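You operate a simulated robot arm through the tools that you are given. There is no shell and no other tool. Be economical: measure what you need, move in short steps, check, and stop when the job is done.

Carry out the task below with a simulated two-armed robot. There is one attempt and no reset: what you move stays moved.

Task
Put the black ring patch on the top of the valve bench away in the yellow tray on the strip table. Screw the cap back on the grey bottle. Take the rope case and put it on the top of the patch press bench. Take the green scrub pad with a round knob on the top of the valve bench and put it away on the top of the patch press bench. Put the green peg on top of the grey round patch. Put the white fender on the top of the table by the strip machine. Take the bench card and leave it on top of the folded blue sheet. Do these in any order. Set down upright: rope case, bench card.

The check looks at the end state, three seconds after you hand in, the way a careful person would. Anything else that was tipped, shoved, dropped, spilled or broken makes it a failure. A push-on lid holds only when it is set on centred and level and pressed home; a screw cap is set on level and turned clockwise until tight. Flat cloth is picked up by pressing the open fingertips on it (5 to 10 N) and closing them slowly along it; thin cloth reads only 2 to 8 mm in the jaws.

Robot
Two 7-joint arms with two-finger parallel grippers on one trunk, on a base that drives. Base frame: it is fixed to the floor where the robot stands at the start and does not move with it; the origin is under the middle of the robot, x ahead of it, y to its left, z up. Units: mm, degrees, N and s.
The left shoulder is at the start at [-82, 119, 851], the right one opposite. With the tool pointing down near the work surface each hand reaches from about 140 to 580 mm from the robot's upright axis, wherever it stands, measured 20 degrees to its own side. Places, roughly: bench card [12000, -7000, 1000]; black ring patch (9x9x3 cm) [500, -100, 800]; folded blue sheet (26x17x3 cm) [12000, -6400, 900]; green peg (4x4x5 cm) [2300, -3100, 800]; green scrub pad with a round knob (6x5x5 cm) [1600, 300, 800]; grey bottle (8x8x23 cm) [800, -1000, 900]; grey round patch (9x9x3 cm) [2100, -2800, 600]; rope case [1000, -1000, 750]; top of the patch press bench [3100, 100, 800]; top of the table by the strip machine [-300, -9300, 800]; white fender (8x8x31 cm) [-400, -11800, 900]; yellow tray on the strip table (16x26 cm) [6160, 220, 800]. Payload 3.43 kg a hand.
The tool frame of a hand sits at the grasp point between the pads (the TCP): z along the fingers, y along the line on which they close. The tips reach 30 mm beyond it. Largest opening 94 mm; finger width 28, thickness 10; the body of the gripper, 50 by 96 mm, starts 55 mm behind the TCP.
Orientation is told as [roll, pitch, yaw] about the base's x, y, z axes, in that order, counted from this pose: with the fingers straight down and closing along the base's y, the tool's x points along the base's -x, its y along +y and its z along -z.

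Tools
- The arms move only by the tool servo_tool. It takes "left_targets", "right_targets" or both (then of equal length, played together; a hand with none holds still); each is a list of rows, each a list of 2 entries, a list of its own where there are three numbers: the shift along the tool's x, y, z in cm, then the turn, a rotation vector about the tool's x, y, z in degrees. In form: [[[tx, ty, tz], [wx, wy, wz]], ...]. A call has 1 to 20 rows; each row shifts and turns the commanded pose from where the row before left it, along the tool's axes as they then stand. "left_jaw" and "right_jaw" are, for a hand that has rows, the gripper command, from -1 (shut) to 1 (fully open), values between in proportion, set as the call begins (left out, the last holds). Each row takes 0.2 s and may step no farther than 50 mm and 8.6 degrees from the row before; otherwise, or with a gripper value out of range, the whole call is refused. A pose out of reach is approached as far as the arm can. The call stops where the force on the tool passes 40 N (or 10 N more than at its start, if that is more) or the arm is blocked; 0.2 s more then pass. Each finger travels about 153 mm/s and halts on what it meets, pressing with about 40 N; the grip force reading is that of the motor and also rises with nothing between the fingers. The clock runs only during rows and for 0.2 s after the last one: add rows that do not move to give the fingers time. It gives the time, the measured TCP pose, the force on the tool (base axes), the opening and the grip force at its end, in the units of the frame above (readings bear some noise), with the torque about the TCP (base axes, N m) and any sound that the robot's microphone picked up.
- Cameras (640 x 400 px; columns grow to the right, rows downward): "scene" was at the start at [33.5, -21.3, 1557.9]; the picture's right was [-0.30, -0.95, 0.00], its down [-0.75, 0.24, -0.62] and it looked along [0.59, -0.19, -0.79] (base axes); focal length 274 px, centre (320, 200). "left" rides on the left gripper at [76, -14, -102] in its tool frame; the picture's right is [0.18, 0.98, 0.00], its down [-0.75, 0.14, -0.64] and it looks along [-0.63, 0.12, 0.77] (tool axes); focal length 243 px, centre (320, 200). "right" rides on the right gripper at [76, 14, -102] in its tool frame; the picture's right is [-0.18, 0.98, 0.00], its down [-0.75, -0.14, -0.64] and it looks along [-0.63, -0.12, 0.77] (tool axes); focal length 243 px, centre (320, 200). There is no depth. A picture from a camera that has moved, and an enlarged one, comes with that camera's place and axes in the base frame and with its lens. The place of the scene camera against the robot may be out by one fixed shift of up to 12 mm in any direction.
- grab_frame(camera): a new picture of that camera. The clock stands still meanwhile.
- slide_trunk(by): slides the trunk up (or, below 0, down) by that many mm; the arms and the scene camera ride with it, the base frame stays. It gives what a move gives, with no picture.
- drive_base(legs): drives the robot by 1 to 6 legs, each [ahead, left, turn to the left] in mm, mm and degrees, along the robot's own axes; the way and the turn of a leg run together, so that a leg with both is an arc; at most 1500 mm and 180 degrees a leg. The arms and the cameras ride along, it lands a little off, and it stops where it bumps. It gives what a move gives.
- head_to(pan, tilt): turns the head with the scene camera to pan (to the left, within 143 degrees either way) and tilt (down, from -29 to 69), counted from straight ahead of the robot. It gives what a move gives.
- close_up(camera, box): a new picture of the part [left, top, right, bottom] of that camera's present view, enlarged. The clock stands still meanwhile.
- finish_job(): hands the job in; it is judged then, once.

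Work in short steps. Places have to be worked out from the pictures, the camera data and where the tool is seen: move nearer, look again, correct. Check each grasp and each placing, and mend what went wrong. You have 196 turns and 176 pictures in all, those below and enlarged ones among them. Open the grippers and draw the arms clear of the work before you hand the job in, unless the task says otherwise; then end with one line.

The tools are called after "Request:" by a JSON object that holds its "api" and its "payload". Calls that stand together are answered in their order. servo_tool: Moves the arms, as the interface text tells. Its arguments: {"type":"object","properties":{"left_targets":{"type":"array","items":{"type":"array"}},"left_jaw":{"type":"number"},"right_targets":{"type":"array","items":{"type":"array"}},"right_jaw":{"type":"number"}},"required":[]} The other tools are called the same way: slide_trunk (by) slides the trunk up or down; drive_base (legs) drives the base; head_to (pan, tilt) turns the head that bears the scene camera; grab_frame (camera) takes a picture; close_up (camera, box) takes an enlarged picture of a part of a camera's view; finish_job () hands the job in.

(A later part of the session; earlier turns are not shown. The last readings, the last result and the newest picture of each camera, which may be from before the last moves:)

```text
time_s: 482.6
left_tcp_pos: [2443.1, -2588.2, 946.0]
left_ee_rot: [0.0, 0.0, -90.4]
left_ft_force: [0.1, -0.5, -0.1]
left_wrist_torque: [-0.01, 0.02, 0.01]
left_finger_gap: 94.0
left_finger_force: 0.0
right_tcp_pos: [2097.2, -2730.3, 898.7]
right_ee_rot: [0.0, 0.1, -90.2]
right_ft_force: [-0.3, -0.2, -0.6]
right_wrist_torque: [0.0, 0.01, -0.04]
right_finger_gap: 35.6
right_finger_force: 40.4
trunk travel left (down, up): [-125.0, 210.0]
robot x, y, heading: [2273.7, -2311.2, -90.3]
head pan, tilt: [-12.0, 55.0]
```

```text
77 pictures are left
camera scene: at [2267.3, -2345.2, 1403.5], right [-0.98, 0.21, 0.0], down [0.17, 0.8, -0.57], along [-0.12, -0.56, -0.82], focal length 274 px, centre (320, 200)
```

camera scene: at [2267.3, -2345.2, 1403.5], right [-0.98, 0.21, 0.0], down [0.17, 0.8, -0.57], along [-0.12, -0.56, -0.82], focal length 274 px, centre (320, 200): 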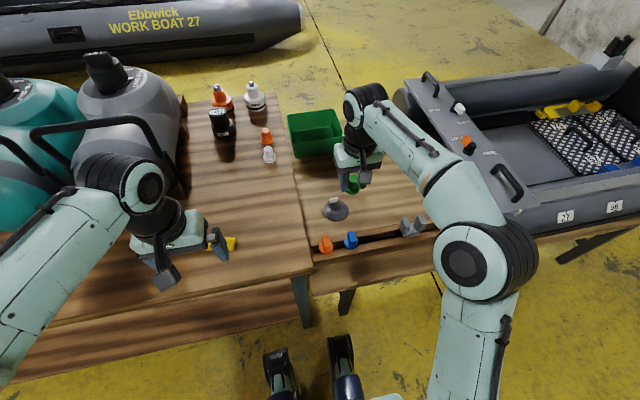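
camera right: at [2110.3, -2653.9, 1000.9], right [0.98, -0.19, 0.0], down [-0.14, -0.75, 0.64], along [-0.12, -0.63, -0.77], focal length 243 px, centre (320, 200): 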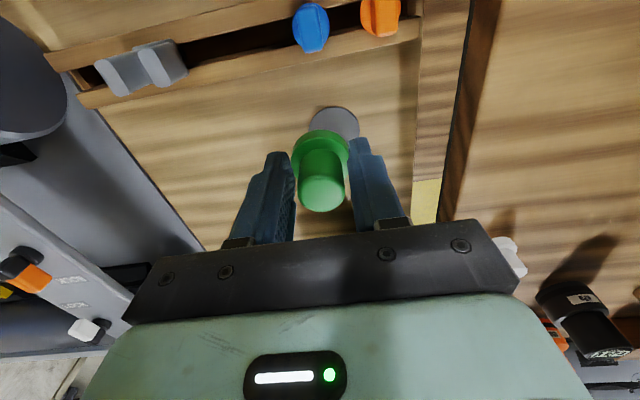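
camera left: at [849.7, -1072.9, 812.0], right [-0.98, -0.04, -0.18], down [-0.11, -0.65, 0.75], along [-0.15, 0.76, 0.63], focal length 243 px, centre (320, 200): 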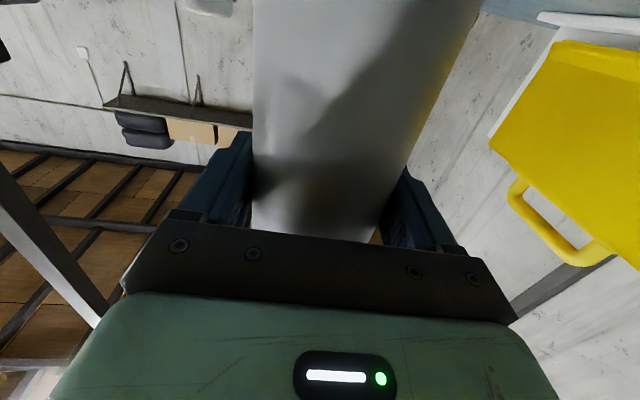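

The patch shows just behind the peg at ≈[2100,−2822, 612]. I go forward 70 mm and lower to z≈760.

Request:
{"api": "servo_tool", "payload": {"right_targets": [[[-4, 0.2, 2], [0, 0, 0]], [[-3, 0, 3.5], [0, 0, 0]], [[0, 0, 4], [0, 0, 0]], [[0, 0, 4], [0, 0, 0]], [[0, 0, 0], [0, 0, 0]]]}}

Request:
{"api": "grab_frame", "payload": {"camera": "right"}}

Request:
{"api": "close_up", "payload": {"camera": "scene", "box": [290, 140, 410, 240]}}

```text
time_s: 483.8
left_tcp_pos: [2441.9, -2588.7, 945.6]
left_ee_rot: [0.1, -0.1, -90.4]
left_ft_force: [-0.9, -0.1, 0.4]
left_wrist_torque: [-0.03, -0.04, 0.0]
left_finger_gap: 94.0
left_finger_force: 0.1
right_tcp_pos: [2098.4, -2800.0, 764.4]
right_ee_rot: [0.0, 0.0, -90.1]
right_ft_force: [0.9, 0.3, -0.3]
right_wrist_torque: [0.02, 0.01, -0.02]
right_finger_gap: 35.6
right_finger_force: 40.0
trunk travel left (down, up): [-125.0, 210.0]
robot x, y, heading: [2277.2, -2308.6, -90.1]
head pan, tilt: [-12.0, 55.0]
```

```text
76 pictures are left
camera right: at [2111.3, -2724.0, 866.1], right [0.98, -0.19, 0.0], down [-0.14, -0.75, 0.64], along [-0.12, -0.63, -0.77], focal length 243 px, centre (320, 200)
```

right: 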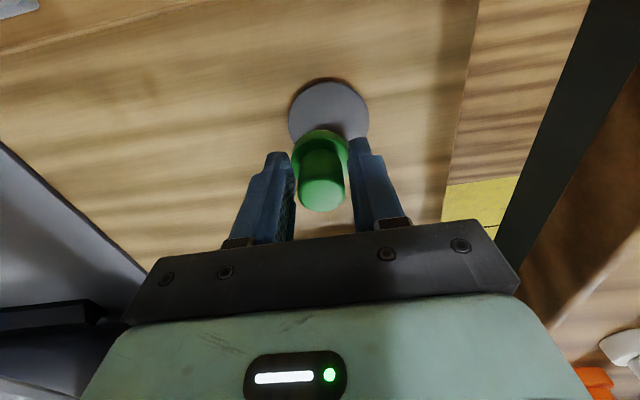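

```text
4.00 times, centred on (350, 190) of scene
camera zoom: at [2267.4, -2345.5, 1403.5], right [-0.98, 0.21, 0.0], down [0.17, 0.8, -0.57], along [-0.12, -0.56, -0.82], focal length 1094 px, centre (200, 240)
```

zoom: 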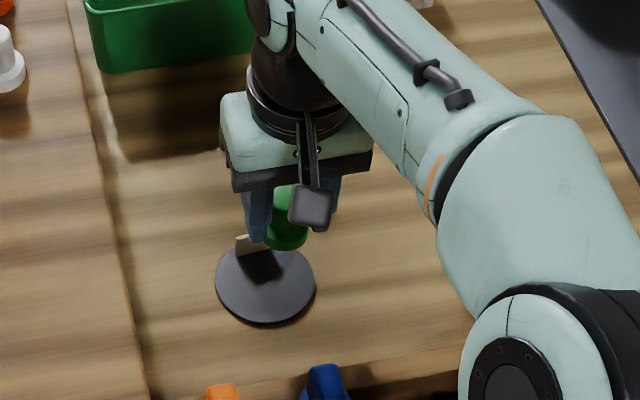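

Disc centre ≈[2102,−2819]; I aim the peg at [2102,−2814], and lower to just above.

Request:
{"api": "servo_tool", "payload": {"right_targets": [[[-1.4, 0.4, 0], [0, 0, 0]], [[0, 0, 4], [0, 0, 0]], [[0, 0, 3], [0, 0, 0]], [[0, 0, 1], [0, 0, 0]], [[0, 0, 0], [0, 0, 0]]]}}

Request:
{"api": "grab_frame", "payload": {"camera": "right"}}

Request:
{"api": "close_up", "payload": {"camera": "scene", "box": [290, 140, 410, 240]}}

```text
time_s: 485.0
left_tcp_pos: [2442.1, -2588.8, 946.7]
left_ee_rot: [0.0, 0.0, -90.2]
left_ft_force: [0.6, -0.1, 0.1]
left_wrist_torque: [0.01, -0.01, -0.01]
left_finger_gap: 94.1
left_finger_force: 0.1
right_tcp_pos: [2102.6, -2816.3, 683.3]
right_ee_rot: [0.0, 0.0, -90.2]
right_ft_force: [-1.3, 0.7, 0.5]
right_wrist_torque: [0.03, 0.01, 0.01]
right_finger_gap: 35.6
right_finger_force: 39.8
trunk travel left (down, up): [-125.0, 210.0]
robot x, y, heading: [2274.3, -2307.3, -90.4]
head pan, tilt: [-12.0, 55.0]
```

```text
74 pictures are left
camera right: at [2116.0, -2738.8, 786.0], right [0.98, -0.19, 0.0], down [-0.14, -0.75, 0.64], along [-0.12, -0.63, -0.77], focal length 243 px, centre (320, 200)
```

right: 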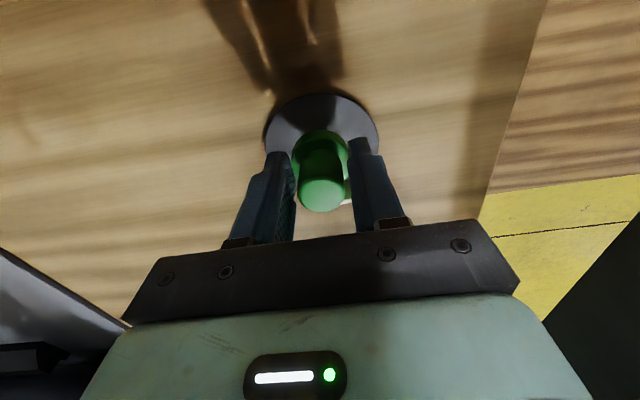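

```text
4.00 times, centred on (350, 190) of scene
camera zoom: at [2267.3, -2345.6, 1403.5], right [-0.98, 0.21, 0.0], down [0.17, 0.8, -0.57], along [-0.12, -0.56, -0.82], focal length 1094 px, centre (200, 240)
```

zoom: 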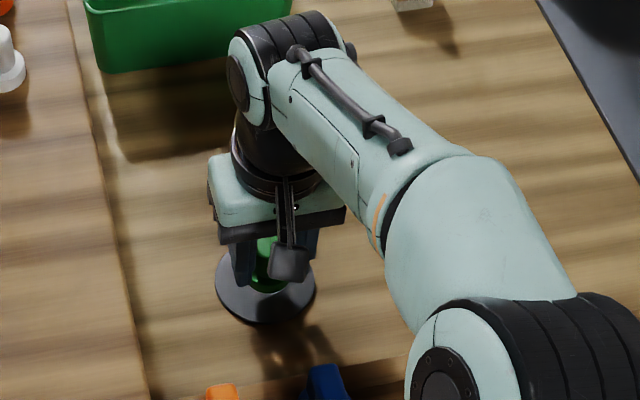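

The peg is over the disc, 6 mm toward me of its centre, clear of the tab. Lower in small steps.

Request:
{"api": "servo_tool", "payload": {"right_targets": [[[0, 0, 1], [0, 0, 0]], [[0, 0, 0.5], [0, 0, 0]], [[0, 0, 0.3], [0, 0, 0]], [[0, 0, 0.3], [0, 0, 0]], [[0, 0, 0.3], [0, 0, 0]], [[0, 0, 0], [0, 0, 0]]]}}

```text
time_s: 486.4
left_tcp_pos: [2442.5, -2588.3, 945.4]
left_ee_rot: [0.0, -0.2, -90.3]
left_ft_force: [0.2, 0.1, -0.5]
left_wrist_torque: [0.0, 0.03, -0.01]
left_finger_gap: 93.9
left_finger_force: 0.1
right_tcp_pos: [2103.3, -2814.9, 662.0]
right_ee_rot: [0.0, -0.2, -90.2]
right_ft_force: [1.4, 1.1, 19.8]
right_wrist_torque: [0.08, -0.01, -0.01]
right_finger_gap: 35.7
right_finger_force: 40.3
trunk travel left (down, up): [-125.0, 210.0]
robot x, y, heading: [2276.6, -2308.7, -90.3]
head pan, tilt: [-12.0, 55.0]
```

Contact at 20 N. I ease 2 mm, open and lift straight up.

Request:
{"api": "servo_tool", "payload": {"right_targets": [[[0, 0, -0.2], [0, 0, 0]], [[0, 0, 0], [0, 0, 0]]]}}

Request:
{"api": "servo_tool", "payload": {"right_targets": [[[0, 0, 0], [0, 0, 0]], [[0, 0, 0], [0, 0, 0]]], "right_jaw": 0.2}}

Request:
{"api": "servo_tool", "payload": {"right_targets": [[[0, 0, -4], [0, 0, 0]], [[0, 0, -4], [0, 0, 0]], [[0, 0, -4], [0, 0, 0]], [[0, 0, -4], [0, 0, 0]], [[4, 0, -3], [0, 0, 0]], [[4, 0, -3], [0, 0, 0]], [[4, 0, -2], [0, 0, 0]], [[4, 0, 0], [0, 0, 0]], [[4, 0, 0], [0, 0, 0]], [[4, 0, 0], [0, 0, 0]], [[0, 0, 0], [0, 0, 0]]]}}

Request:
{"api": "close_up", "payload": {"camera": "scene", "box": [270, 140, 430, 270]}}

```text
time_s: 487.0
left_tcp_pos: [2442.9, -2587.7, 947.0]
left_ee_rot: [0.1, 0.0, -90.2]
left_ft_force: [-0.5, 0.8, -0.8]
left_wrist_torque: [-0.02, 0.02, -0.01]
left_finger_gap: 94.0
left_finger_force: 0.0
right_tcp_pos: [2104.5, -2815.6, 661.0]
right_ee_rot: [0.0, -0.1, -90.2]
right_ft_force: [2.0, -3.3, 14.3]
right_wrist_torque: [-0.18, -0.02, -0.01]
right_finger_gap: 35.5
right_finger_force: 40.1
trunk travel left (down, up): [-125.0, 210.0]
robot x, y, heading: [2273.3, -2308.9, -90.0]
head pan, tilt: [-12.0, 55.0]
```

```text
time_s: 487.6
left_tcp_pos: [2442.6, -2589.3, 945.6]
left_ee_rot: [-0.1, 0.0, -90.4]
left_ft_force: [-1.2, 0.6, -0.5]
left_wrist_torque: [0.0, 0.04, -0.04]
left_finger_gap: 93.9
left_finger_force: 0.0
right_tcp_pos: [2102.4, -2814.2, 660.2]
right_ee_rot: [0.1, 0.2, -90.2]
right_ft_force: [1.0, -0.8, -0.9]
right_wrist_torque: [0.0, 0.02, 0.0]
right_finger_gap: 56.5
right_finger_force: 0.0
trunk travel left (down, up): [-125.0, 210.0]
robot x, y, heading: [2275.9, -2308.4, -90.3]
head pan, tilt: [-12.0, 55.0]
```

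```text
time_s: 490.0
left_tcp_pos: [2442.3, -2590.0, 946.7]
left_ee_rot: [0.1, -0.1, -90.2]
left_ft_force: [0.4, -0.1, 0.7]
left_wrist_torque: [0.01, 0.0, 0.02]
left_finger_gap: 93.8
left_finger_force: 0.1
right_tcp_pos: [2104.0, -2576.3, 902.4]
right_ee_rot: [-0.2, 0.1, -90.2]
right_ft_force: [-0.4, -0.2, 0.4]
right_wrist_torque: [0.0, 0.01, -0.02]
right_finger_gap: 56.3
right_finger_force: 0.1
trunk travel left (down, up): [-125.0, 210.0]
robot x, y, heading: [2278.3, -2308.6, -90.4]
head pan, tilt: [-12.0, 55.0]
```

```text
3.08 times, centred on (350, 205) of scene
camera zoom: at [2267.4, -2346.0, 1403.4], right [-0.98, 0.21, 0.0], down [0.17, 0.8, -0.57], along [-0.12, -0.56, -0.82], focal length 841 px, centre (228, 185)
```

zoom: 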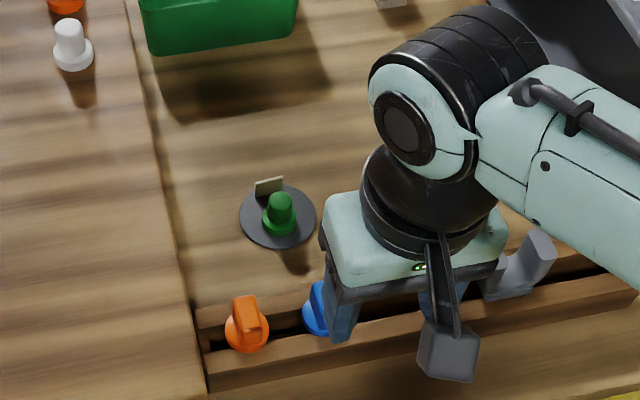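

The green peg stands on the grey patch. I raise the trunk again, back off, and head south toward the fender, first to about (300,−5000).

Request:
{"api": "slide_trunk", "payload": {"by": 150}}

Request:
{"api": "drive_base", "payload": {"legs": [[-550, 0, 0], [0, 0, -90], [1200, 0, 0], [1180, 0, 0], [0, 0, 90]]}}

Request:
{"api": "head_to", "payload": {"pan": 10, "tilt": 10}}

```text
time_s: 491.8
left_tcp_pos: [2442.4, -2589.2, 1097.1]
left_ee_rot: [0.0, 0.0, -90.2]
left_ft_force: [-1.3, 0.4, 0.3]
left_wrist_torque: [0.0, 0.0, 0.0]
left_finger_gap: 94.1
left_finger_force: 0.1
right_tcp_pos: [2102.7, -2574.4, 1051.1]
right_ee_rot: [-0.1, 0.0, -90.2]
right_ft_force: [0.6, 0.3, 0.2]
right_wrist_torque: [-0.01, 0.01, 0.01]
right_finger_gap: 56.2
right_finger_force: 0.1
trunk travel left (down, up): [-275.0, 60.0]
robot x, y, heading: [2278.4, -2308.9, -90.4]
head pan, tilt: [-12.0, 55.0]
```

```text
time_s: 513.8
left_tcp_pos: [93.1, -2041.4, 1096.2]
left_ee_rot: [0.0, 0.0, -88.4]
left_ft_force: [0.7, -0.5, -1.1]
left_wrist_torque: [0.0, 0.06, -0.02]
left_finger_gap: 94.0
left_finger_force: 0.1
right_tcp_pos: [-246.0, -2036.5, 1051.1]
right_ee_rot: [0.0, 0.1, -88.4]
right_ft_force: [0.8, 0.3, 0.4]
right_wrist_torque: [0.05, 0.01, -0.03]
right_finger_gap: 56.5
right_finger_force: 0.1
trunk travel left (down, up): [-275.0, 60.0]
robot x, y, heading: [-85.1, -1765.3, -88.3]
head pan, tilt: [-12.0, 55.0]
```

```text
time_s: 515.0
left_tcp_pos: [92.2, -2040.3, 1096.2]
left_ee_rot: [-0.1, 0.0, -88.3]
left_ft_force: [-0.5, -0.2, -0.1]
left_wrist_torque: [0.01, 0.03, 0.0]
left_finger_gap: 94.0
left_finger_force: 0.0
right_tcp_pos: [-246.8, -2036.9, 1050.5]
right_ee_rot: [0.0, 0.2, -88.3]
right_ft_force: [0.2, 0.7, -0.8]
right_wrist_torque: [-0.02, 0.02, -0.02]
right_finger_gap: 56.4
right_finger_force: 0.1
trunk travel left (down, up): [-275.0, 60.0]
robot x, y, heading: [-81.3, -1763.4, -88.3]
head pan, tilt: [10.0, 10.0]
```

South along the corridor.

Request:
{"api": "drive_base", "payload": {"legs": [[1300, 0, 0], [1300, 0, 0], [1100, 0, 0]]}}

Request:
{"api": "grab_frame", "payload": {"camera": "scene"}}

```text
time_s: 532.9
left_tcp_pos: [186.3, -5757.2, 1096.0]
left_ee_rot: [0.1, 0.1, -88.1]
left_ft_force: [0.9, -1.2, 0.2]
left_wrist_torque: [-0.03, 0.0, -0.02]
left_finger_gap: 93.8
left_finger_force: 0.1
right_tcp_pos: [-153.5, -5753.4, 1051.9]
right_ee_rot: [0.0, 0.2, -88.1]
right_ft_force: [-0.1, -0.4, 0.0]
right_wrist_torque: [-0.02, -0.01, 0.0]
right_finger_gap: 56.4
right_finger_force: 0.0
trunk travel left (down, up): [-275.0, 60.0]
robot x, y, heading: [9.8, -5480.9, -88.1]
head pan, tilt: [10.0, 10.0]
```

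```text
71 pictures are left
camera scene: at [33.9, -5526.1, 1622.3], right [-0.98, -0.21, 0.0], down [-0.04, 0.17, -0.98], along [0.2, -0.96, -0.17], focal length 274 px, centre (320, 200)
```

scene: 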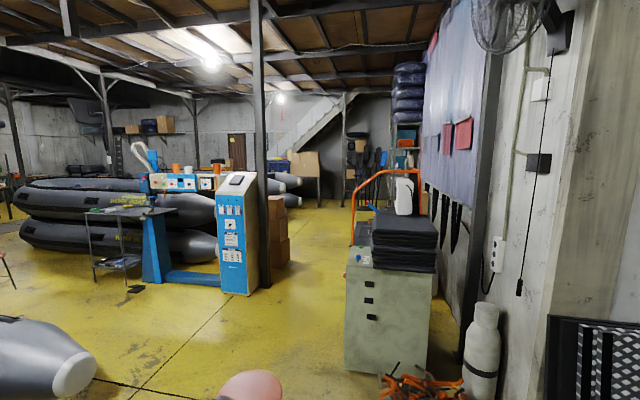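

A cabinet stands at x −380…196, y<−7400, a stool near (630,−6640). I advance 500 mm and look down to measure the passage.

Request:
{"api": "drive_base", "payload": {"legs": [[500, 0, 0]]}}

Request:
{"api": "head_to", "payload": {"pan": 15, "tilt": 30}}

Request:
{"api": "grab_frame", "payload": {"camera": "scene"}}

```text
time_s: 535.9
left_tcp_pos: [202.2, -6260.3, 1095.4]
left_ee_rot: [0.0, 0.0, -88.3]
left_ft_force: [0.0, 0.9, -1.0]
left_wrist_torque: [0.01, -0.02, 0.03]
left_finger_gap: 93.9
left_finger_force: 0.1
right_tcp_pos: [-137.0, -6258.3, 1051.6]
right_ee_rot: [-0.1, 0.0, -88.2]
right_ft_force: [-0.9, 0.2, -0.8]
right_wrist_torque: [-0.01, 0.03, -0.03]
right_finger_gap: 56.5
right_finger_force: 0.0
trunk travel left (down, up): [-275.0, 60.0]
robot x, y, heading: [28.1, -5984.1, -88.1]
head pan, tilt: [10.0, 10.0]
```

```text
time_s: 536.7
left_tcp_pos: [203.5, -6260.0, 1096.3]
left_ee_rot: [0.0, 0.0, -88.1]
left_ft_force: [0.1, 0.4, -0.4]
left_wrist_torque: [-0.01, -0.01, -0.04]
left_finger_gap: 93.9
left_finger_force: 0.1
right_tcp_pos: [-136.2, -6257.7, 1051.7]
right_ee_rot: [-0.1, -0.1, -88.1]
right_ft_force: [0.0, 0.5, -0.9]
right_wrist_torque: [0.0, 0.0, -0.02]
right_finger_gap: 56.6
right_finger_force: 0.0
trunk travel left (down, up): [-275.0, 60.0]
robot x, y, heading: [27.7, -5982.7, -88.3]
head pan, tilt: [15.0, 30.0]
```

```text
70 pictures are left
camera scene: at [57.2, -6025.2, 1590.1], right [-0.96, -0.29, 0.0], down [-0.14, 0.48, -0.87], along [0.25, -0.83, -0.5], focal length 274 px, centre (320, 200)
```

scene: 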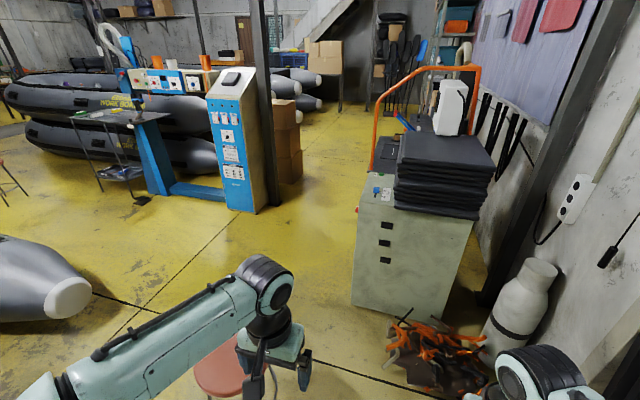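

Route: between stool (590,−6500) and the wood pile/cabinet corner (221,−7340): first to (120,−6750), turn 45° left.

Request:
{"api": "drive_base", "payload": {"legs": [[766, 68, 0], [0, 0, 45]]}}

Request:
{"api": "head_to", "payload": {"pan": 0, "tilt": 40}}

Request:
{"api": "grab_frame", "payload": {"camera": "scene"}}

```text
time_s: 540.1
left_tcp_pos: [302.7, -6889.3, 1096.3]
left_ee_rot: [-0.1, 0.1, -87.4]
left_ft_force: [0.7, 0.1, 1.1]
left_wrist_torque: [0.04, 0.04, 0.01]
left_finger_gap: 94.0
left_finger_force: 0.1
right_tcp_pos: [-37.8, -6893.6, 1052.3]
right_ee_rot: [-0.2, 0.1, -87.3]
right_ft_force: [0.5, -0.6, -0.4]
right_wrist_torque: [0.03, 0.09, -0.02]
right_finger_gap: 56.5
right_finger_force: 0.0
trunk travel left (down, up): [-275.0, 60.0]
robot x, y, heading: [122.0, -6616.3, -87.3]
head pan, tilt: [15.0, 30.0]
stopped in leg 1: the robot was blocked; the commanded pose is now the measured one
```

```text
time_s: 540.9
left_tcp_pos: [300.4, -6888.3, 1095.1]
left_ee_rot: [-0.1, 0.1, -87.4]
left_ft_force: [-0.2, 1.2, 0.1]
left_wrist_torque: [-0.01, -0.03, 0.02]
left_finger_gap: 93.9
left_finger_force: 0.1
right_tcp_pos: [-38.8, -6892.5, 1050.7]
right_ee_rot: [0.1, 0.1, -87.3]
right_ft_force: [0.0, 0.1, -0.6]
right_wrist_torque: [0.02, 0.0, 0.01]
right_finger_gap: 56.5
right_finger_force: 0.0
trunk travel left (down, up): [-275.0, 60.0]
robot x, y, heading: [121.7, -6616.5, -87.1]
head pan, tilt: [0.0, 40.0]
```

```text
69 pictures are left
camera scene: at [127.8, -6655.2, 1574.7], right [-1.0, -0.05, 0.0], down [-0.03, 0.64, -0.77], along [0.04, -0.77, -0.64], focal length 274 px, centre (320, 200)
```

scene: 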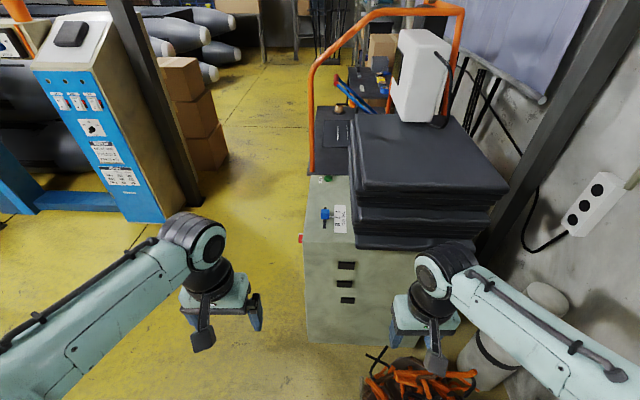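

Blocked — see what is beside me on the left.

Request:
{"api": "head_to", "payload": {"pan": 70, "tilt": 60}}

Request:
{"api": "grab_frame", "payload": {"camera": "scene"}}

```text
time_s: 542.3
left_tcp_pos: [300.0, -6888.4, 1095.3]
left_ee_rot: [-0.1, 0.0, -87.3]
left_ft_force: [-0.5, 0.6, 0.5]
left_wrist_torque: [0.0, 0.01, 0.01]
left_finger_gap: 94.0
left_finger_force: 0.1
right_tcp_pos: [-38.4, -6892.3, 1052.3]
right_ee_rot: [0.0, 0.1, -87.4]
right_ft_force: [-0.5, -0.3, 0.1]
right_wrist_torque: [-0.03, 0.0, 0.02]
right_finger_gap: 56.4
right_finger_force: 0.1
trunk travel left (down, up): [-275.0, 60.0]
robot x, y, heading: [119.7, -6615.3, -87.2]
head pan, tilt: [70.0, 60.0]
```

```text
68 pictures are left
camera scene: at [187.9, -6589.8, 1547.9], right [-0.3, -0.96, 0.0], down [-0.83, 0.26, -0.5], along [0.48, -0.15, -0.87], focal length 274 px, centre (320, 200)
```

scene: 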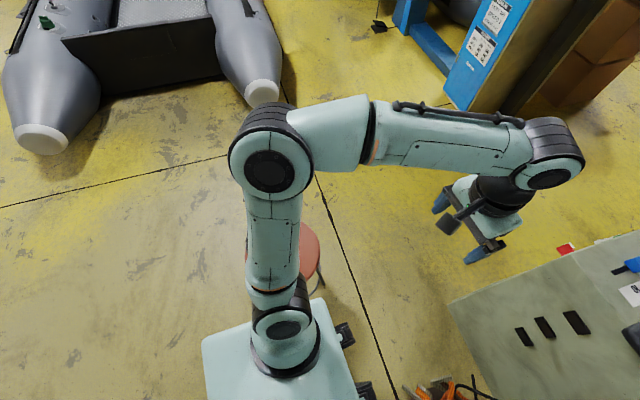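

The stool leg is right at my left-front (base half-width ≈270). I move away right, back up north and pass the stool on its other side, between it and the boat tails (gap ≈800 mm).

Request:
{"api": "drive_base", "payload": {"legs": [[-15, -50, 0], [-620, 0, -2.8], [0, 1090, 0]]}}

Request:
{"api": "head_to", "payload": {"pan": 0, "tilt": 45}}

Request:
{"api": "grab_frame", "payload": {"camera": "scene"}}

```text
time_s: 543.0
left_tcp_pos: [299.9, -6887.5, 1095.8]
left_ee_rot: [0.0, 0.1, -87.3]
left_ft_force: [-0.3, 0.1, -0.1]
left_wrist_torque: [0.0, 0.0, 0.0]
left_finger_gap: 94.0
left_finger_force: 0.0
right_tcp_pos: [-39.1, -6891.4, 1051.3]
right_ee_rot: [0.0, 0.0, -87.2]
right_ft_force: [-0.5, -0.4, 0.8]
right_wrist_torque: [0.01, -0.01, -0.02]
right_finger_gap: 56.2
right_finger_force: 0.1
trunk travel left (down, up): [-275.0, 60.0]
robot x, y, heading: [117.3, -6614.9, -87.1]
head pan, tilt: [70.0, 60.0]
stopped in leg 1: the robot was blocked; the commanded pose is now the measured one
```

```text
time_s: 544.4
left_tcp_pos: [299.7, -6886.5, 1096.2]
left_ee_rot: [-0.1, 0.0, -87.3]
left_ft_force: [-0.1, 0.0, -0.4]
left_wrist_torque: [0.0, -0.05, 0.0]
left_finger_gap: 93.7
left_finger_force: 0.1
right_tcp_pos: [-39.3, -6891.6, 1052.8]
right_ee_rot: [-0.1, 0.1, -87.2]
right_ft_force: [0.1, -0.5, 1.2]
right_wrist_torque: [-0.01, -0.01, -0.03]
right_finger_gap: 56.6
right_finger_force: 0.1
trunk travel left (down, up): [-275.0, 60.0]
robot x, y, heading: [119.2, -6617.2, -87.1]
head pan, tilt: [0.0, 45.0]
```

```text
67 pictures are left
camera scene: at [127.5, -6650.5, 1567.4], right [-1.0, -0.05, 0.0], down [-0.04, 0.71, -0.71], along [0.04, -0.71, -0.71], focal length 274 px, centre (320, 200)
```

scene: 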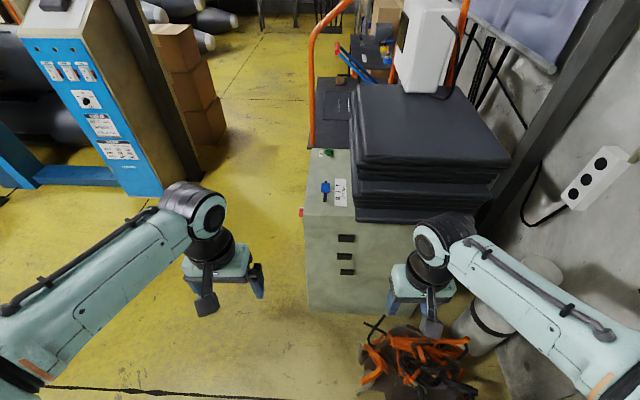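

Blocked toward the right too; look right and down.

Request:
{"api": "head_to", "payload": {"pan": -80, "tilt": 60}}

Request:
{"api": "grab_frame", "payload": {"camera": "scene"}}

```text
time_s: 545.9
left_tcp_pos: [299.4, -6887.6, 1096.0]
left_ee_rot: [0.0, 0.0, -87.2]
left_ft_force: [0.2, -0.1, 1.0]
left_wrist_torque: [-0.01, -0.01, -0.03]
left_finger_gap: 94.1
left_finger_force: 0.0
right_tcp_pos: [-39.9, -6891.3, 1051.2]
right_ee_rot: [0.0, 0.0, -87.1]
right_ft_force: [0.7, 0.1, -0.3]
right_wrist_torque: [0.02, -0.01, -0.02]
right_finger_gap: 56.4
right_finger_force: 0.0
trunk travel left (down, up): [-275.0, 60.0]
robot x, y, heading: [120.2, -6614.8, -87.2]
head pan, tilt: [-80.0, 60.0]
```

```text
66 pictures are left
camera scene: at [58.3, -6584.4, 1547.9], right [-0.23, 0.97, 0.0], down [0.84, 0.2, -0.5], along [-0.49, -0.11, -0.87], focal length 274 px, centre (320, 200)
```

scene: 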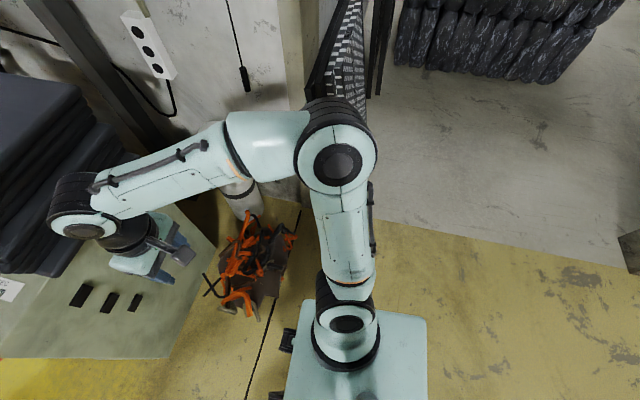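

Right side is clear, so the contact is only the stool. Try a pure sideways move away from it.

Request:
{"api": "drive_base", "payload": {"legs": [[0, -60, 0]]}}

```text
time_s: 546.6
left_tcp_pos: [299.8, -6886.0, 1096.3]
left_ee_rot: [0.1, 0.1, -87.1]
left_ft_force: [0.2, -0.6, 0.5]
left_wrist_torque: [-0.02, 0.0, 0.02]
left_finger_gap: 94.1
left_finger_force: 0.2
right_tcp_pos: [-39.9, -6892.6, 1051.0]
right_ee_rot: [0.0, 0.0, -86.9]
right_ft_force: [0.3, 0.6, -0.2]
right_wrist_torque: [0.01, 0.0, -0.05]
right_finger_gap: 56.4
right_finger_force: 0.1
trunk travel left (down, up): [-275.0, 60.0]
robot x, y, heading: [121.3, -6614.8, -86.8]
head pan, tilt: [-80.0, 60.0]
stopped in leg 1: the robot was blocked; the commanded pose is now the measured one
```

Request:
{"api": "drive_base", "payload": {"legs": [[-60, 0, 0]]}}

```text
time_s: 547.6
left_tcp_pos: [296.1, -6826.6, 1096.0]
left_ee_rot: [-0.1, -0.1, -87.2]
left_ft_force: [0.9, 0.0, 0.6]
left_wrist_torque: [-0.02, 0.0, -0.03]
left_finger_gap: 93.9
left_finger_force: 0.0
right_tcp_pos: [-42.0, -6831.7, 1051.4]
right_ee_rot: [0.0, 0.0, -87.0]
right_ft_force: [-0.5, 0.6, -0.6]
right_wrist_torque: [-0.02, -0.01, 0.01]
right_finger_gap: 56.6
right_finger_force: 0.0
trunk travel left (down, up): [-275.0, 60.0]
robot x, y, heading: [117.6, -6553.6, -86.9]
head pan, tilt: [-80.0, 60.0]
```

Backing works; it was the right elbow that met the grating leaning at the wall. Now back up and strafe to x≈1150.

Request:
{"api": "drive_base", "payload": {"legs": [[-540, 0, -3], [0, 1050, 0]]}}

Request:
{"api": "head_to", "payload": {"pan": 0, "tilt": 42}}

Request:
{"api": "grab_frame", "payload": {"camera": "scene"}}

```text
time_s: 559.7
left_tcp_pos: [1302.4, -6296.8, 1095.1]
left_ee_rot: [0.0, 0.0, -90.2]
left_ft_force: [-0.5, -0.1, 0.6]
left_wrist_torque: [0.03, 0.02, 0.0]
left_finger_gap: 94.0
left_finger_force: 0.0
right_tcp_pos: [962.4, -6283.3, 1050.5]
right_ee_rot: [0.0, 0.0, -90.2]
right_ft_force: [0.1, -0.7, 1.0]
right_wrist_torque: [0.01, 0.0, 0.01]
right_finger_gap: 56.4
right_finger_force: 0.0
trunk travel left (down, up): [-275.0, 60.0]
robot x, y, heading: [1134.6, -6015.6, -90.1]
head pan, tilt: [-80.0, 60.0]
```

```text
time_s: 561.2
left_tcp_pos: [1301.1, -6297.3, 1096.3]
left_ee_rot: [0.0, 0.0, -90.1]
left_ft_force: [0.3, -0.2, -1.0]
left_wrist_torque: [0.01, 0.03, 0.01]
left_finger_gap: 94.1
left_finger_force: 0.1
right_tcp_pos: [963.4, -6282.6, 1051.1]
right_ee_rot: [0.0, 0.0, -90.2]
right_ft_force: [0.2, 0.0, -0.9]
right_wrist_torque: [-0.02, -0.01, 0.01]
right_finger_gap: 56.5
right_finger_force: 0.1
trunk travel left (down, up): [-275.0, 60.0]
robot x, y, heading: [1140.1, -6011.2, -89.9]
head pan, tilt: [0.0, 42.0]
```

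```text
65 pictures are left
camera scene: at [1142.5, -6053.5, 1571.7], right [-1.0, 0.0, 0.0], down [0.0, 0.67, -0.74], along [0.0, -0.74, -0.67], focal length 274 px, centre (320, 200)
```

scene: 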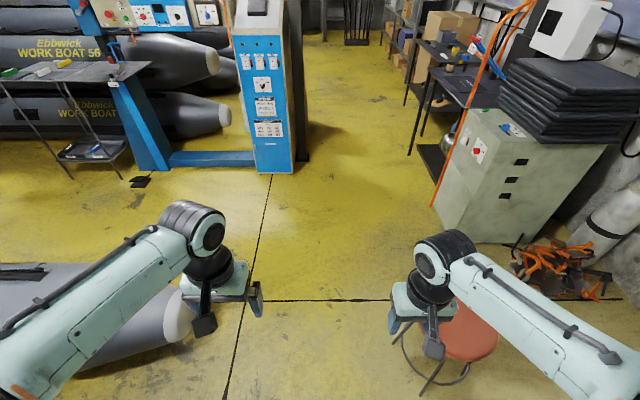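

Passage is free: stool x<770, boat tail x>1740. Drive south, then shift to x≈770 past the blue stand.

Request:
{"api": "drive_base", "payload": {"legs": [[1250, 0, 0], [400, -370, 0], [900, 0, 0]]}}

Request:
{"api": "head_to", "payload": {"pan": -40, "tilt": 25}}

Request:
{"api": "grab_frame", "payload": {"camera": "scene"}}

```text
time_s: 575.2
left_tcp_pos: [898.7, -8830.3, 1096.9]
left_ee_rot: [0.0, 0.0, -91.8]
left_ft_force: [-0.5, -0.4, 0.1]
left_wrist_torque: [0.01, -0.02, 0.02]
left_finger_gap: 94.0
left_finger_force: 0.1
right_tcp_pos: [558.6, -8809.8, 1049.6]
right_ee_rot: [0.0, 0.1, -91.6]
right_ft_force: [-0.6, 0.3, 0.1]
right_wrist_torque: [-0.02, 0.01, 0.0]
right_finger_gap: 56.4
right_finger_force: 0.0
trunk travel left (down, up): [-275.0, 60.0]
robot x, y, heading: [739.5, -8545.0, -91.6]
head pan, tilt: [0.0, 42.0]
```

```text
time_s: 576.3
left_tcp_pos: [897.2, -8830.1, 1096.4]
left_ee_rot: [0.1, 0.0, -91.7]
left_ft_force: [-0.4, -0.1, 0.4]
left_wrist_torque: [0.02, -0.02, 0.03]
left_finger_gap: 93.9
left_finger_force: 0.1
right_tcp_pos: [559.0, -8810.1, 1051.2]
right_ee_rot: [0.0, 0.0, -91.7]
right_ft_force: [-0.2, 0.3, -0.9]
right_wrist_torque: [0.03, 0.0, 0.04]
right_finger_gap: 56.5
right_finger_force: 0.0
trunk travel left (down, up): [-275.0, 60.0]
robot x, y, heading: [740.0, -8541.9, -91.6]
head pan, tilt: [-40.0, 25.0]
```

```text
64 pictures are left
camera scene: at [685.3, -8568.8, 1598.0], right [-0.75, 0.66, 0.0], down [0.28, 0.32, -0.91], along [-0.6, -0.68, -0.42], focal length 274 px, centre (320, 200)
```

scene: 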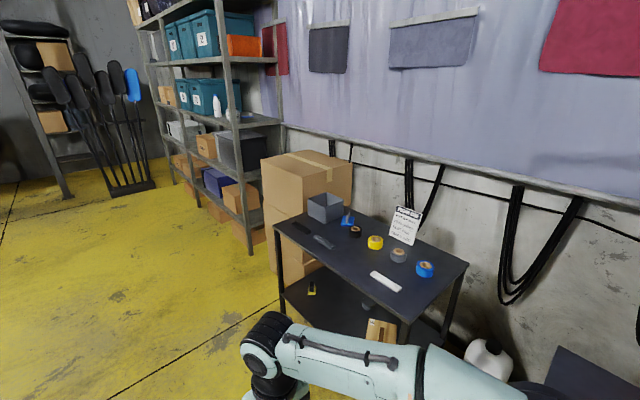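

The table (−490…−40, −8880…−9844) stands there with free room at its front. Now find the fender: zoom toward the shelves.

Request:
{"api": "close_up", "payload": {"camera": "scene", "box": [0, 0, 300, 260]}}

Request:
{"api": "close_up", "payload": {"camera": "scene", "box": [260, 180, 480, 340]}}

```text
1.54 times, centred on (150, 130) of scene
camera zoom: at [685.3, -8568.8, 1598.0], right [-0.75, 0.66, 0.0], down [0.28, 0.32, -0.91], along [-0.6, -0.68, -0.42], focal length 421 px, centre (582, 308)
```

zoom: 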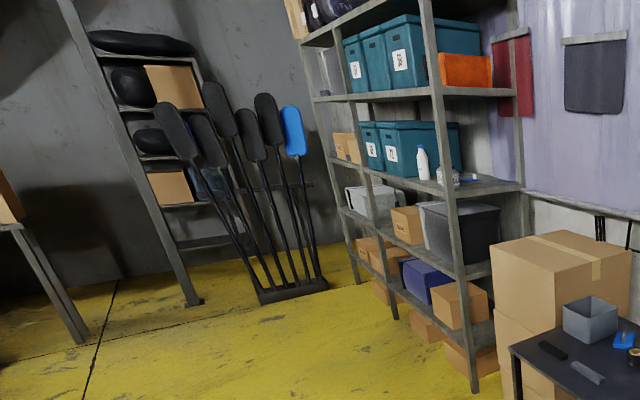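

```text
2.50 times, centred on (370, 260) of scene
camera zoom: at [685.3, -8568.8, 1598.0], right [-0.75, 0.66, 0.0], down [0.28, 0.32, -0.91], along [-0.6, -0.68, -0.42], focal length 684 px, centre (195, 50)
```

zoom: 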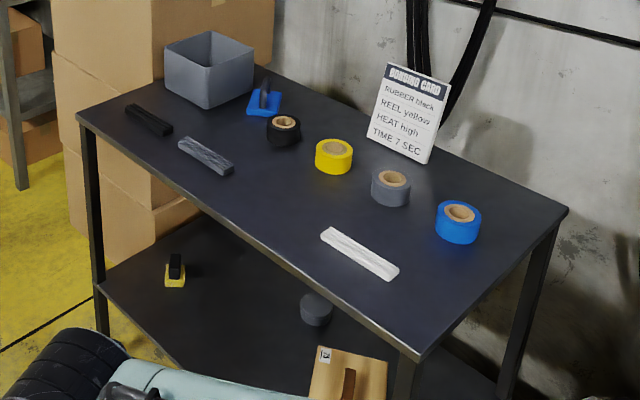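

The fender should be on the shelf unit farther south. I drive to about (700,−11600) and turn to face the shelves.

Request:
{"api": "drive_base", "payload": {"legs": [[0, 0, 1.6], [1500, 0, 0], [1500, 0, 0], [0, 0, -90]]}}

Request:
{"api": "head_to", "payload": {"pan": 0, "tilt": 25}}

Request:
{"api": "grab_frame", "payload": {"camera": "scene"}}

```text
time_s: 594.8
left_tcp_pos: [364.9, -11688.5, 1096.1]
left_ee_rot: [0.1, 0.0, 178.4]
left_ft_force: [0.0, -0.6, 0.1]
left_wrist_torque: [0.01, 0.03, 0.0]
left_finger_gap: 93.8
left_finger_force: 0.0
right_tcp_pos: [386.0, -11350.5, 1052.4]
right_ee_rot: [0.1, 0.1, 178.5]
right_ft_force: [-0.6, -0.5, 0.1]
right_wrist_torque: [0.0, 0.0, -0.01]
right_finger_gap: 56.4
right_finger_force: 0.0
trunk travel left (down, up): [-275.0, 60.0]
robot x, y, heading: [649.8, -11528.8, 178.6]
head pan, tilt: [-40.0, 25.0]
```

```text
time_s: 595.9
left_tcp_pos: [365.9, -11688.4, 1096.0]
left_ee_rot: [0.0, 0.0, 178.5]
left_ft_force: [-0.6, 0.3, 0.3]
left_wrist_torque: [0.02, 0.0, -0.01]
left_finger_gap: 94.0
left_finger_force: 0.0
right_tcp_pos: [384.8, -11349.9, 1051.8]
right_ee_rot: [0.0, 0.0, 178.5]
right_ft_force: [0.1, -1.3, 0.1]
right_wrist_torque: [-0.03, 0.0, 0.04]
right_finger_gap: 56.6
right_finger_force: 0.0
trunk travel left (down, up): [-275.0, 60.0]
robot x, y, heading: [652.1, -11528.8, 178.6]
head pan, tilt: [0.0, 25.0]
```

```text
61 pictures are left
camera scene: at [608.0, -11527.0, 1598.0], right [0.02, 1.0, 0.0], down [0.42, -0.01, -0.91], along [-0.91, 0.02, -0.42], focal length 274 px, centre (320, 200)
```

scene: 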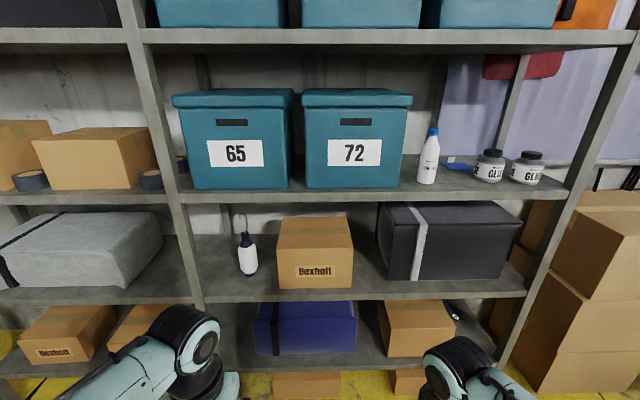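

There it is: a white cylinder with dark ends and a loop, standing left of the Bexholt box. Zoom.

Request:
{"api": "close_up", "payload": {"camera": "scene", "box": [170, 180, 370, 310]}}

```text
3.08 times, centred on (270, 245) of scene
camera zoom: at [608.0, -11527.0, 1598.0], right [0.02, 1.0, 0.0], down [0.42, -0.01, -0.91], along [-0.91, 0.02, -0.42], focal length 841 px, centre (474, 62)
```

zoom: 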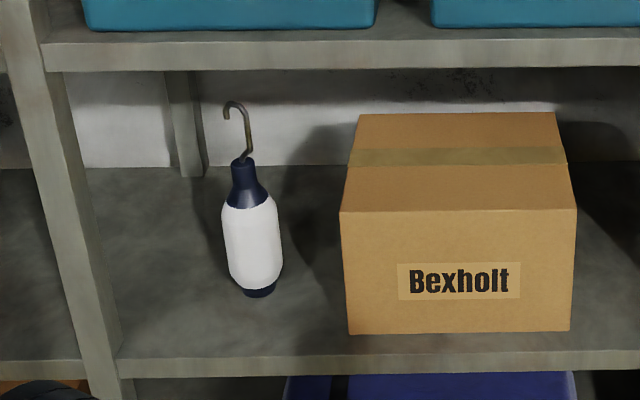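

It stands at ≈[−400,−11825], shelf z≈760, body z 770–925. I turn the left hand horizontal (as for the bottle) with TCP 520 ahead at z≈895, and draw the right hand in.

Request:
{"api": "servo_tool", "payload": {"left_targets": [[[-2.14, -0.64, 1.82], [0, -8.2, 0]], [[-1.86, -0.64, 2.11], [0, -8.2, 0]], [[-1.54, -0.64, 2.35], [0, -8.2, 0]], [[-1.19, -0.64, 2.54], [0, -8.2, 0]], [[-0.81, -0.64, 2.69], [0, -8.2, 0]], [[-0.42, -0.64, 2.78], [0, -8.2, 0]], [[-0.02, -0.64, 2.81], [0, -8.2, 0]], [[0.38, -0.64, 2.78], [0, -8.2, 0]], [[0.77, -0.64, 2.7], [0, -8.2, 0]], [[1.15, -0.64, 2.56], [0, -8.2, 0]], [[1.5, -0.64, 2.37], [0, -8.0, 0]], [[0, 0, 0], [0, 0, 0]]], "right_targets": [[[4, 0, 0], [0, 0, 0]], [[4, 0, 0], [0, 0, 0]], [[0, 0, 0], [0, 0, 0]], [[0, 0, 0], [0, 0, 0]], [[0, 0, 0], [0, 0, 0]], [[0, 0, 0], [0, 0, 0]], [[0, 0, 0], [0, 0, 0]], [[0, 0, 0], [0, 0, 0]], [[0, 0, 0], [0, 0, 0]], [[0, 0, 0], [0, 0, 0]], [[0, 0, 0], [0, 0, 0]], [[0, 0, 0], [0, 0, 0]]], "left_jaw": 1}}

Request:
{"api": "grab_frame", "payload": {"camera": "left"}}

```text
time_s: 598.5
left_tcp_pos: [148.9, -11601.3, 892.9]
left_ee_rot: [-9.2, -81.5, -171.2]
left_ft_force: [0.1, -0.1, 0.4]
left_wrist_torque: [-0.02, 0.02, -0.04]
left_finger_gap: 94.3
left_finger_force: 0.0
left hand out of reach, approached as far as the arm can: row 10, 11
right_tcp_pos: [465.6, -11353.6, 1053.1]
right_ee_rot: [-0.1, 0.0, 178.6]
right_ft_force: [0.2, 0.2, 0.4]
right_wrist_torque: [0.05, 0.02, -0.02]
right_finger_gap: 56.3
right_finger_force: 0.1
trunk travel left (down, up): [-275.0, 60.0]
robot x, y, heading: [652.0, -11528.3, 178.4]
head pan, tilt: [0.0, 25.0]
```

```text
59 pictures are left
camera left: at [260.9, -11585.3, 833.6], right [0.02, -0.98, -0.21], down [0.52, -0.16, 0.84], along [-0.85, -0.13, 0.51], focal length 243 px, centre (320, 200)
```

left: 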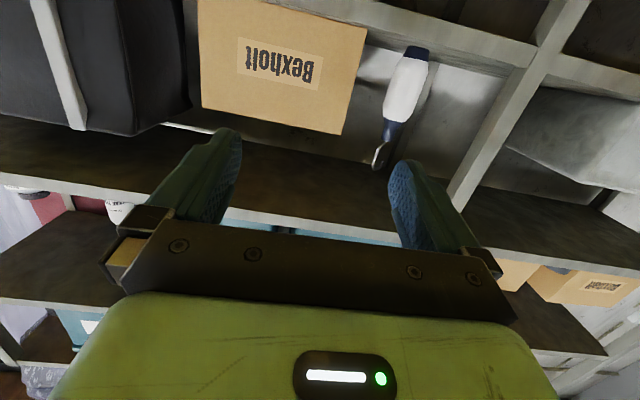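

Slightly out of reach; I pull back 80 mm so that the pose can be level.

Request:
{"api": "servo_tool", "payload": {"left_targets": [[[0, 0, -4], [0, 0, 0]], [[0, 0, -4], [0, 0, 0]], [[0, 0, 0], [0, 0, 0]], [[0, 0, 0], [0, 0, 0]]]}}

```text
time_s: 599.5
left_tcp_pos: [227.7, -11600.9, 904.6]
left_ee_rot: [-8.3, -81.5, -172.0]
left_ft_force: [0.1, 0.1, 0.5]
left_wrist_torque: [0.03, -0.07, 0.01]
left_finger_gap: 94.0
left_finger_force: 0.0
right_tcp_pos: [465.1, -11353.2, 1051.7]
right_ee_rot: [0.1, 0.0, 178.5]
right_ft_force: [0.1, -0.1, 0.2]
right_wrist_torque: [-0.02, 0.0, -0.02]
right_finger_gap: 56.4
right_finger_force: 0.1
trunk travel left (down, up): [-275.0, 60.0]
robot x, y, heading: [647.9, -11527.1, 178.6]
head pan, tilt: [0.0, 25.0]
```

Finish the last 8° of pitch.

Request:
{"api": "servo_tool", "payload": {"left_targets": [[[0, 0, 0], [0, -8.4, 0]], [[0, 0, 0], [0, 0, 0]]]}}

Request:
{"api": "close_up", "payload": {"camera": "scene", "box": [170, 180, 370, 310]}}

```text
time_s: 600.1
left_tcp_pos: [228.2, -11601.2, 905.8]
left_ee_rot: [-88.6, -88.7, -91.4]
left_ft_force: [-0.6, -0.4, -0.1]
left_wrist_torque: [0.02, -0.02, -0.02]
left_finger_gap: 94.0
left_finger_force: 0.1
right_tcp_pos: [465.3, -11352.7, 1050.9]
right_ee_rot: [0.0, 0.0, 178.5]
right_ft_force: [-0.3, -0.7, -0.5]
right_wrist_torque: [0.0, 0.0, -0.01]
right_finger_gap: 56.3
right_finger_force: 0.1
trunk travel left (down, up): [-275.0, 60.0]
robot x, y, heading: [651.2, -11528.9, 178.7]
head pan, tilt: [0.0, 25.0]
```

```text
3.08 times, centred on (270, 245) of scene
camera zoom: at [608.1, -11528.0, 1598.0], right [0.02, 1.0, 0.0], down [0.42, -0.01, -0.91], along [-0.91, 0.02, -0.42], focal length 841 px, centre (474, 62)
```

zoom: 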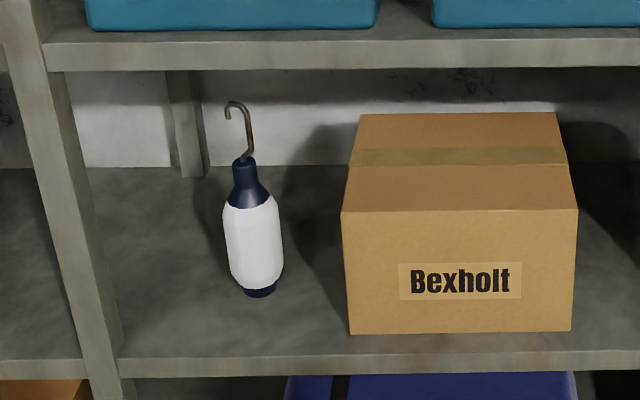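

Robot must go ~630 ahead and 225 left in total. First 395 ahead and 234 left, then check with the hand camera.

Request:
{"api": "drive_base", "payload": {"legs": [[0, 234, 0], [395, 0, 0]]}}

Request:
{"api": "grab_frame", "payload": {"camera": "left"}}

Request:
{"api": "grab_frame", "payload": {"camera": "scene"}}

```text
time_s: 604.8
left_tcp_pos: [-175.0, -11830.6, 904.4]
left_ee_rot: [-84.3, -88.8, -95.4]
left_ft_force: [0.5, -0.7, 0.8]
left_wrist_torque: [-0.02, 0.03, 0.0]
left_finger_gap: 93.7
left_finger_force: 0.1
right_tcp_pos: [60.5, -11582.2, 1050.7]
right_ee_rot: [0.0, 0.1, 179.0]
right_ft_force: [-0.1, -0.8, -0.5]
right_wrist_torque: [-0.04, -0.02, 0.01]
right_finger_gap: 56.5
right_finger_force: 0.1
trunk travel left (down, up): [-275.0, 60.0]
robot x, y, heading: [248.2, -11759.1, 179.0]
head pan, tilt: [0.0, 25.0]
```

```text
57 pictures are left
camera left: at [-72.6, -11814.7, 829.6], right [0.01, -0.98, -0.21], down [0.64, -0.15, 0.75], along [-0.77, -0.14, 0.63], focal length 243 px, centre (320, 200)
```

left: 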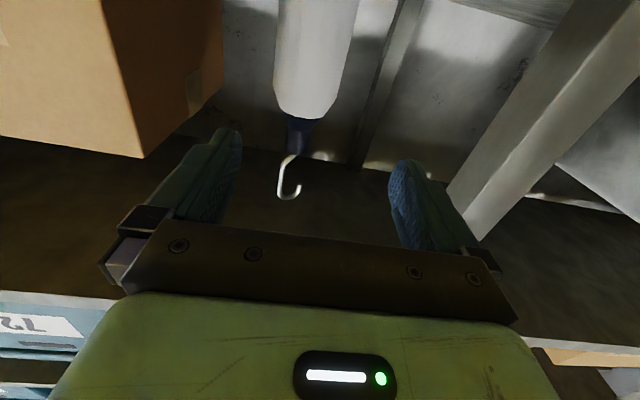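

```text
56 pictures are left
camera scene: at [204.8, -11754.8, 1598.0], right [0.01, 1.0, 0.0], down [0.42, -0.01, -0.91], along [-0.91, 0.01, -0.42], focal length 274 px, centre (320, 200)
```

scene: 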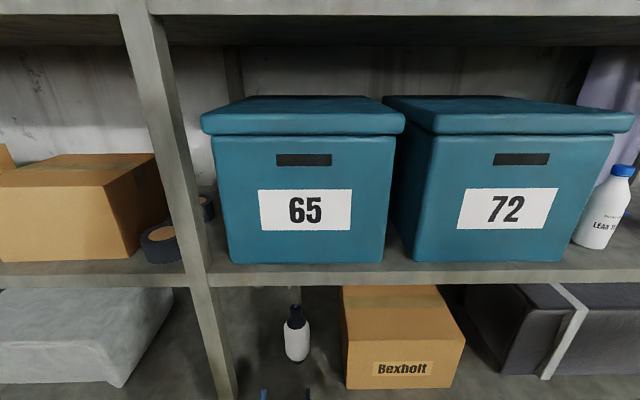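

Refined by two views: fender axis ≈[−350,−11824], shelf z≈794, white body top ≈933. I shift the hand 4 mm, raise 5 mm and drive 115 ahead.

Request:
{"api": "servo_tool", "payload": {"left_targets": [[[-0.5, -0.5, 0], [0, -1.2, 0]], [[0, 0, 0], [0, 0, 0]]]}}

Request:
{"api": "drive_base", "payload": {"legs": [[115, 0, 0]]}}

Request:
{"api": "grab_frame", "payload": {"camera": "left"}}

```text
time_s: 605.4
left_tcp_pos: [-174.3, -11826.3, 910.2]
left_ee_rot: [-131.8, -88.2, -47.9]
left_ft_force: [0.0, -0.2, -0.2]
left_wrist_torque: [-0.01, 0.06, 0.01]
left_finger_gap: 94.0
left_finger_force: 0.1
right_tcp_pos: [61.5, -11580.5, 1051.4]
right_ee_rot: [-0.1, -0.1, 179.0]
right_ft_force: [0.0, -0.2, 0.0]
right_wrist_torque: [0.01, -0.02, 0.0]
right_finger_gap: 56.5
right_finger_force: 0.0
trunk travel left (down, up): [-275.0, 60.0]
robot x, y, heading: [247.3, -11758.9, 179.0]
head pan, tilt: [0.0, 25.0]
```

```text
time_s: 606.7
left_tcp_pos: [-289.9, -11823.5, 908.4]
left_ee_rot: [-130.5, -88.4, -49.3]
left_ft_force: [-0.1, -1.0, 0.7]
left_wrist_torque: [0.01, 0.02, -0.04]
left_finger_gap: 94.1
left_finger_force: 0.1
right_tcp_pos: [-53.6, -11579.9, 1052.3]
right_ee_rot: [0.0, 0.1, 179.0]
right_ft_force: [0.2, 0.0, 0.0]
right_wrist_torque: [0.03, 0.01, -0.03]
right_finger_gap: 56.4
right_finger_force: 0.1
trunk travel left (down, up): [-275.0, 60.0]
robot x, y, heading: [135.1, -11754.5, 179.0]
head pan, tilt: [0.0, 25.0]
```

```text
55 pictures are left
camera left: at [-188.7, -11808.1, 832.0], right [0.0, -0.98, -0.21], down [0.66, -0.16, 0.74], along [-0.75, -0.13, 0.64], focal length 243 px, centre (320, 200)
```

left: 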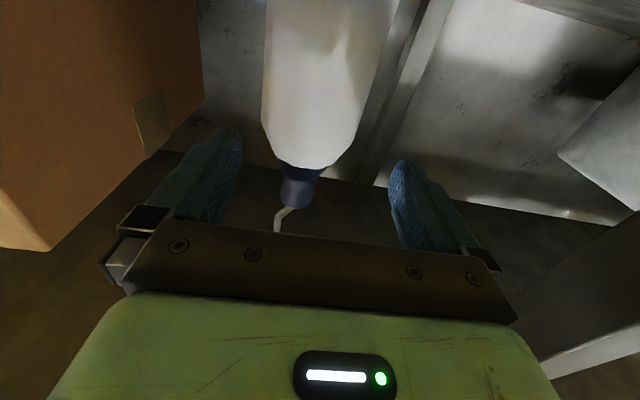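

Triangulated again: axis ≈[−361,−11814.5]. Shift the hand 7.5 mm to +y, then drive 72 more.

Request:
{"api": "servo_tool", "payload": {"left_targets": [[[0, -0.75, 0], [0, 0, 0]], [[0, 0, 0], [0, 0, 0]]]}}

Request:
{"api": "drive_base", "payload": {"legs": [[40, 0, 0]]}}

Request:
{"api": "grab_frame", "payload": {"camera": "left"}}

```text
time_s: 607.3
left_tcp_pos: [-288.9, -11816.8, 909.9]
left_ee_rot: [-130.8, -88.2, -48.9]
left_ft_force: [0.8, 0.9, 0.3]
left_wrist_torque: [0.0, 0.0, 0.0]
left_finger_gap: 94.0
left_finger_force: 0.1
right_tcp_pos: [-52.1, -11580.0, 1052.8]
right_ee_rot: [0.1, 0.0, 178.9]
right_ft_force: [-0.2, -0.2, 0.9]
right_wrist_torque: [0.0, 0.01, 0.0]
right_finger_gap: 56.5
right_finger_force: 0.0
trunk travel left (down, up): [-275.0, 60.0]
robot x, y, heading: [134.3, -11757.1, 179.1]
head pan, tilt: [0.0, 25.0]
```

```text
time_s: 608.1
left_tcp_pos: [-327.9, -11815.0, 909.5]
left_ee_rot: [-130.3, -88.5, -49.6]
left_ft_force: [0.6, -0.7, -1.1]
left_wrist_torque: [0.0, 0.02, -0.01]
left_finger_gap: 93.7
left_finger_force: 0.1
right_tcp_pos: [-92.5, -11578.4, 1051.3]
right_ee_rot: [0.0, 0.1, 178.9]
right_ft_force: [-0.7, -1.0, 0.4]
right_wrist_torque: [0.0, -0.03, 0.0]
right_finger_gap: 56.2
right_finger_force: 0.1
trunk travel left (down, up): [-275.0, 60.0]
robot x, y, heading: [92.3, -11755.3, 179.1]
head pan, tilt: [0.0, 25.0]
```

```text
54 pictures are left
camera left: at [-227.4, -11799.6, 832.1], right [0.0, -0.98, -0.21], down [0.66, -0.16, 0.74], along [-0.75, -0.13, 0.64], focal length 243 px, centre (320, 200)
```

left: 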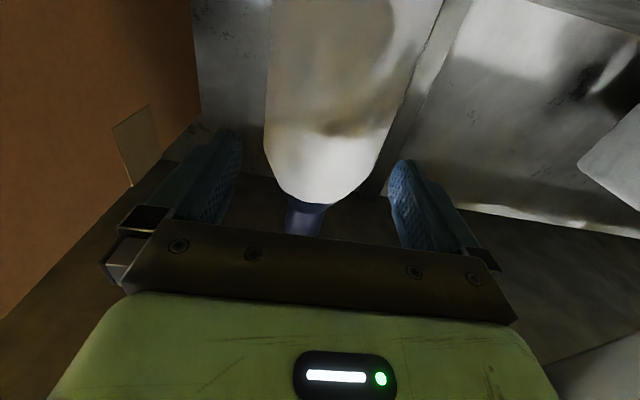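

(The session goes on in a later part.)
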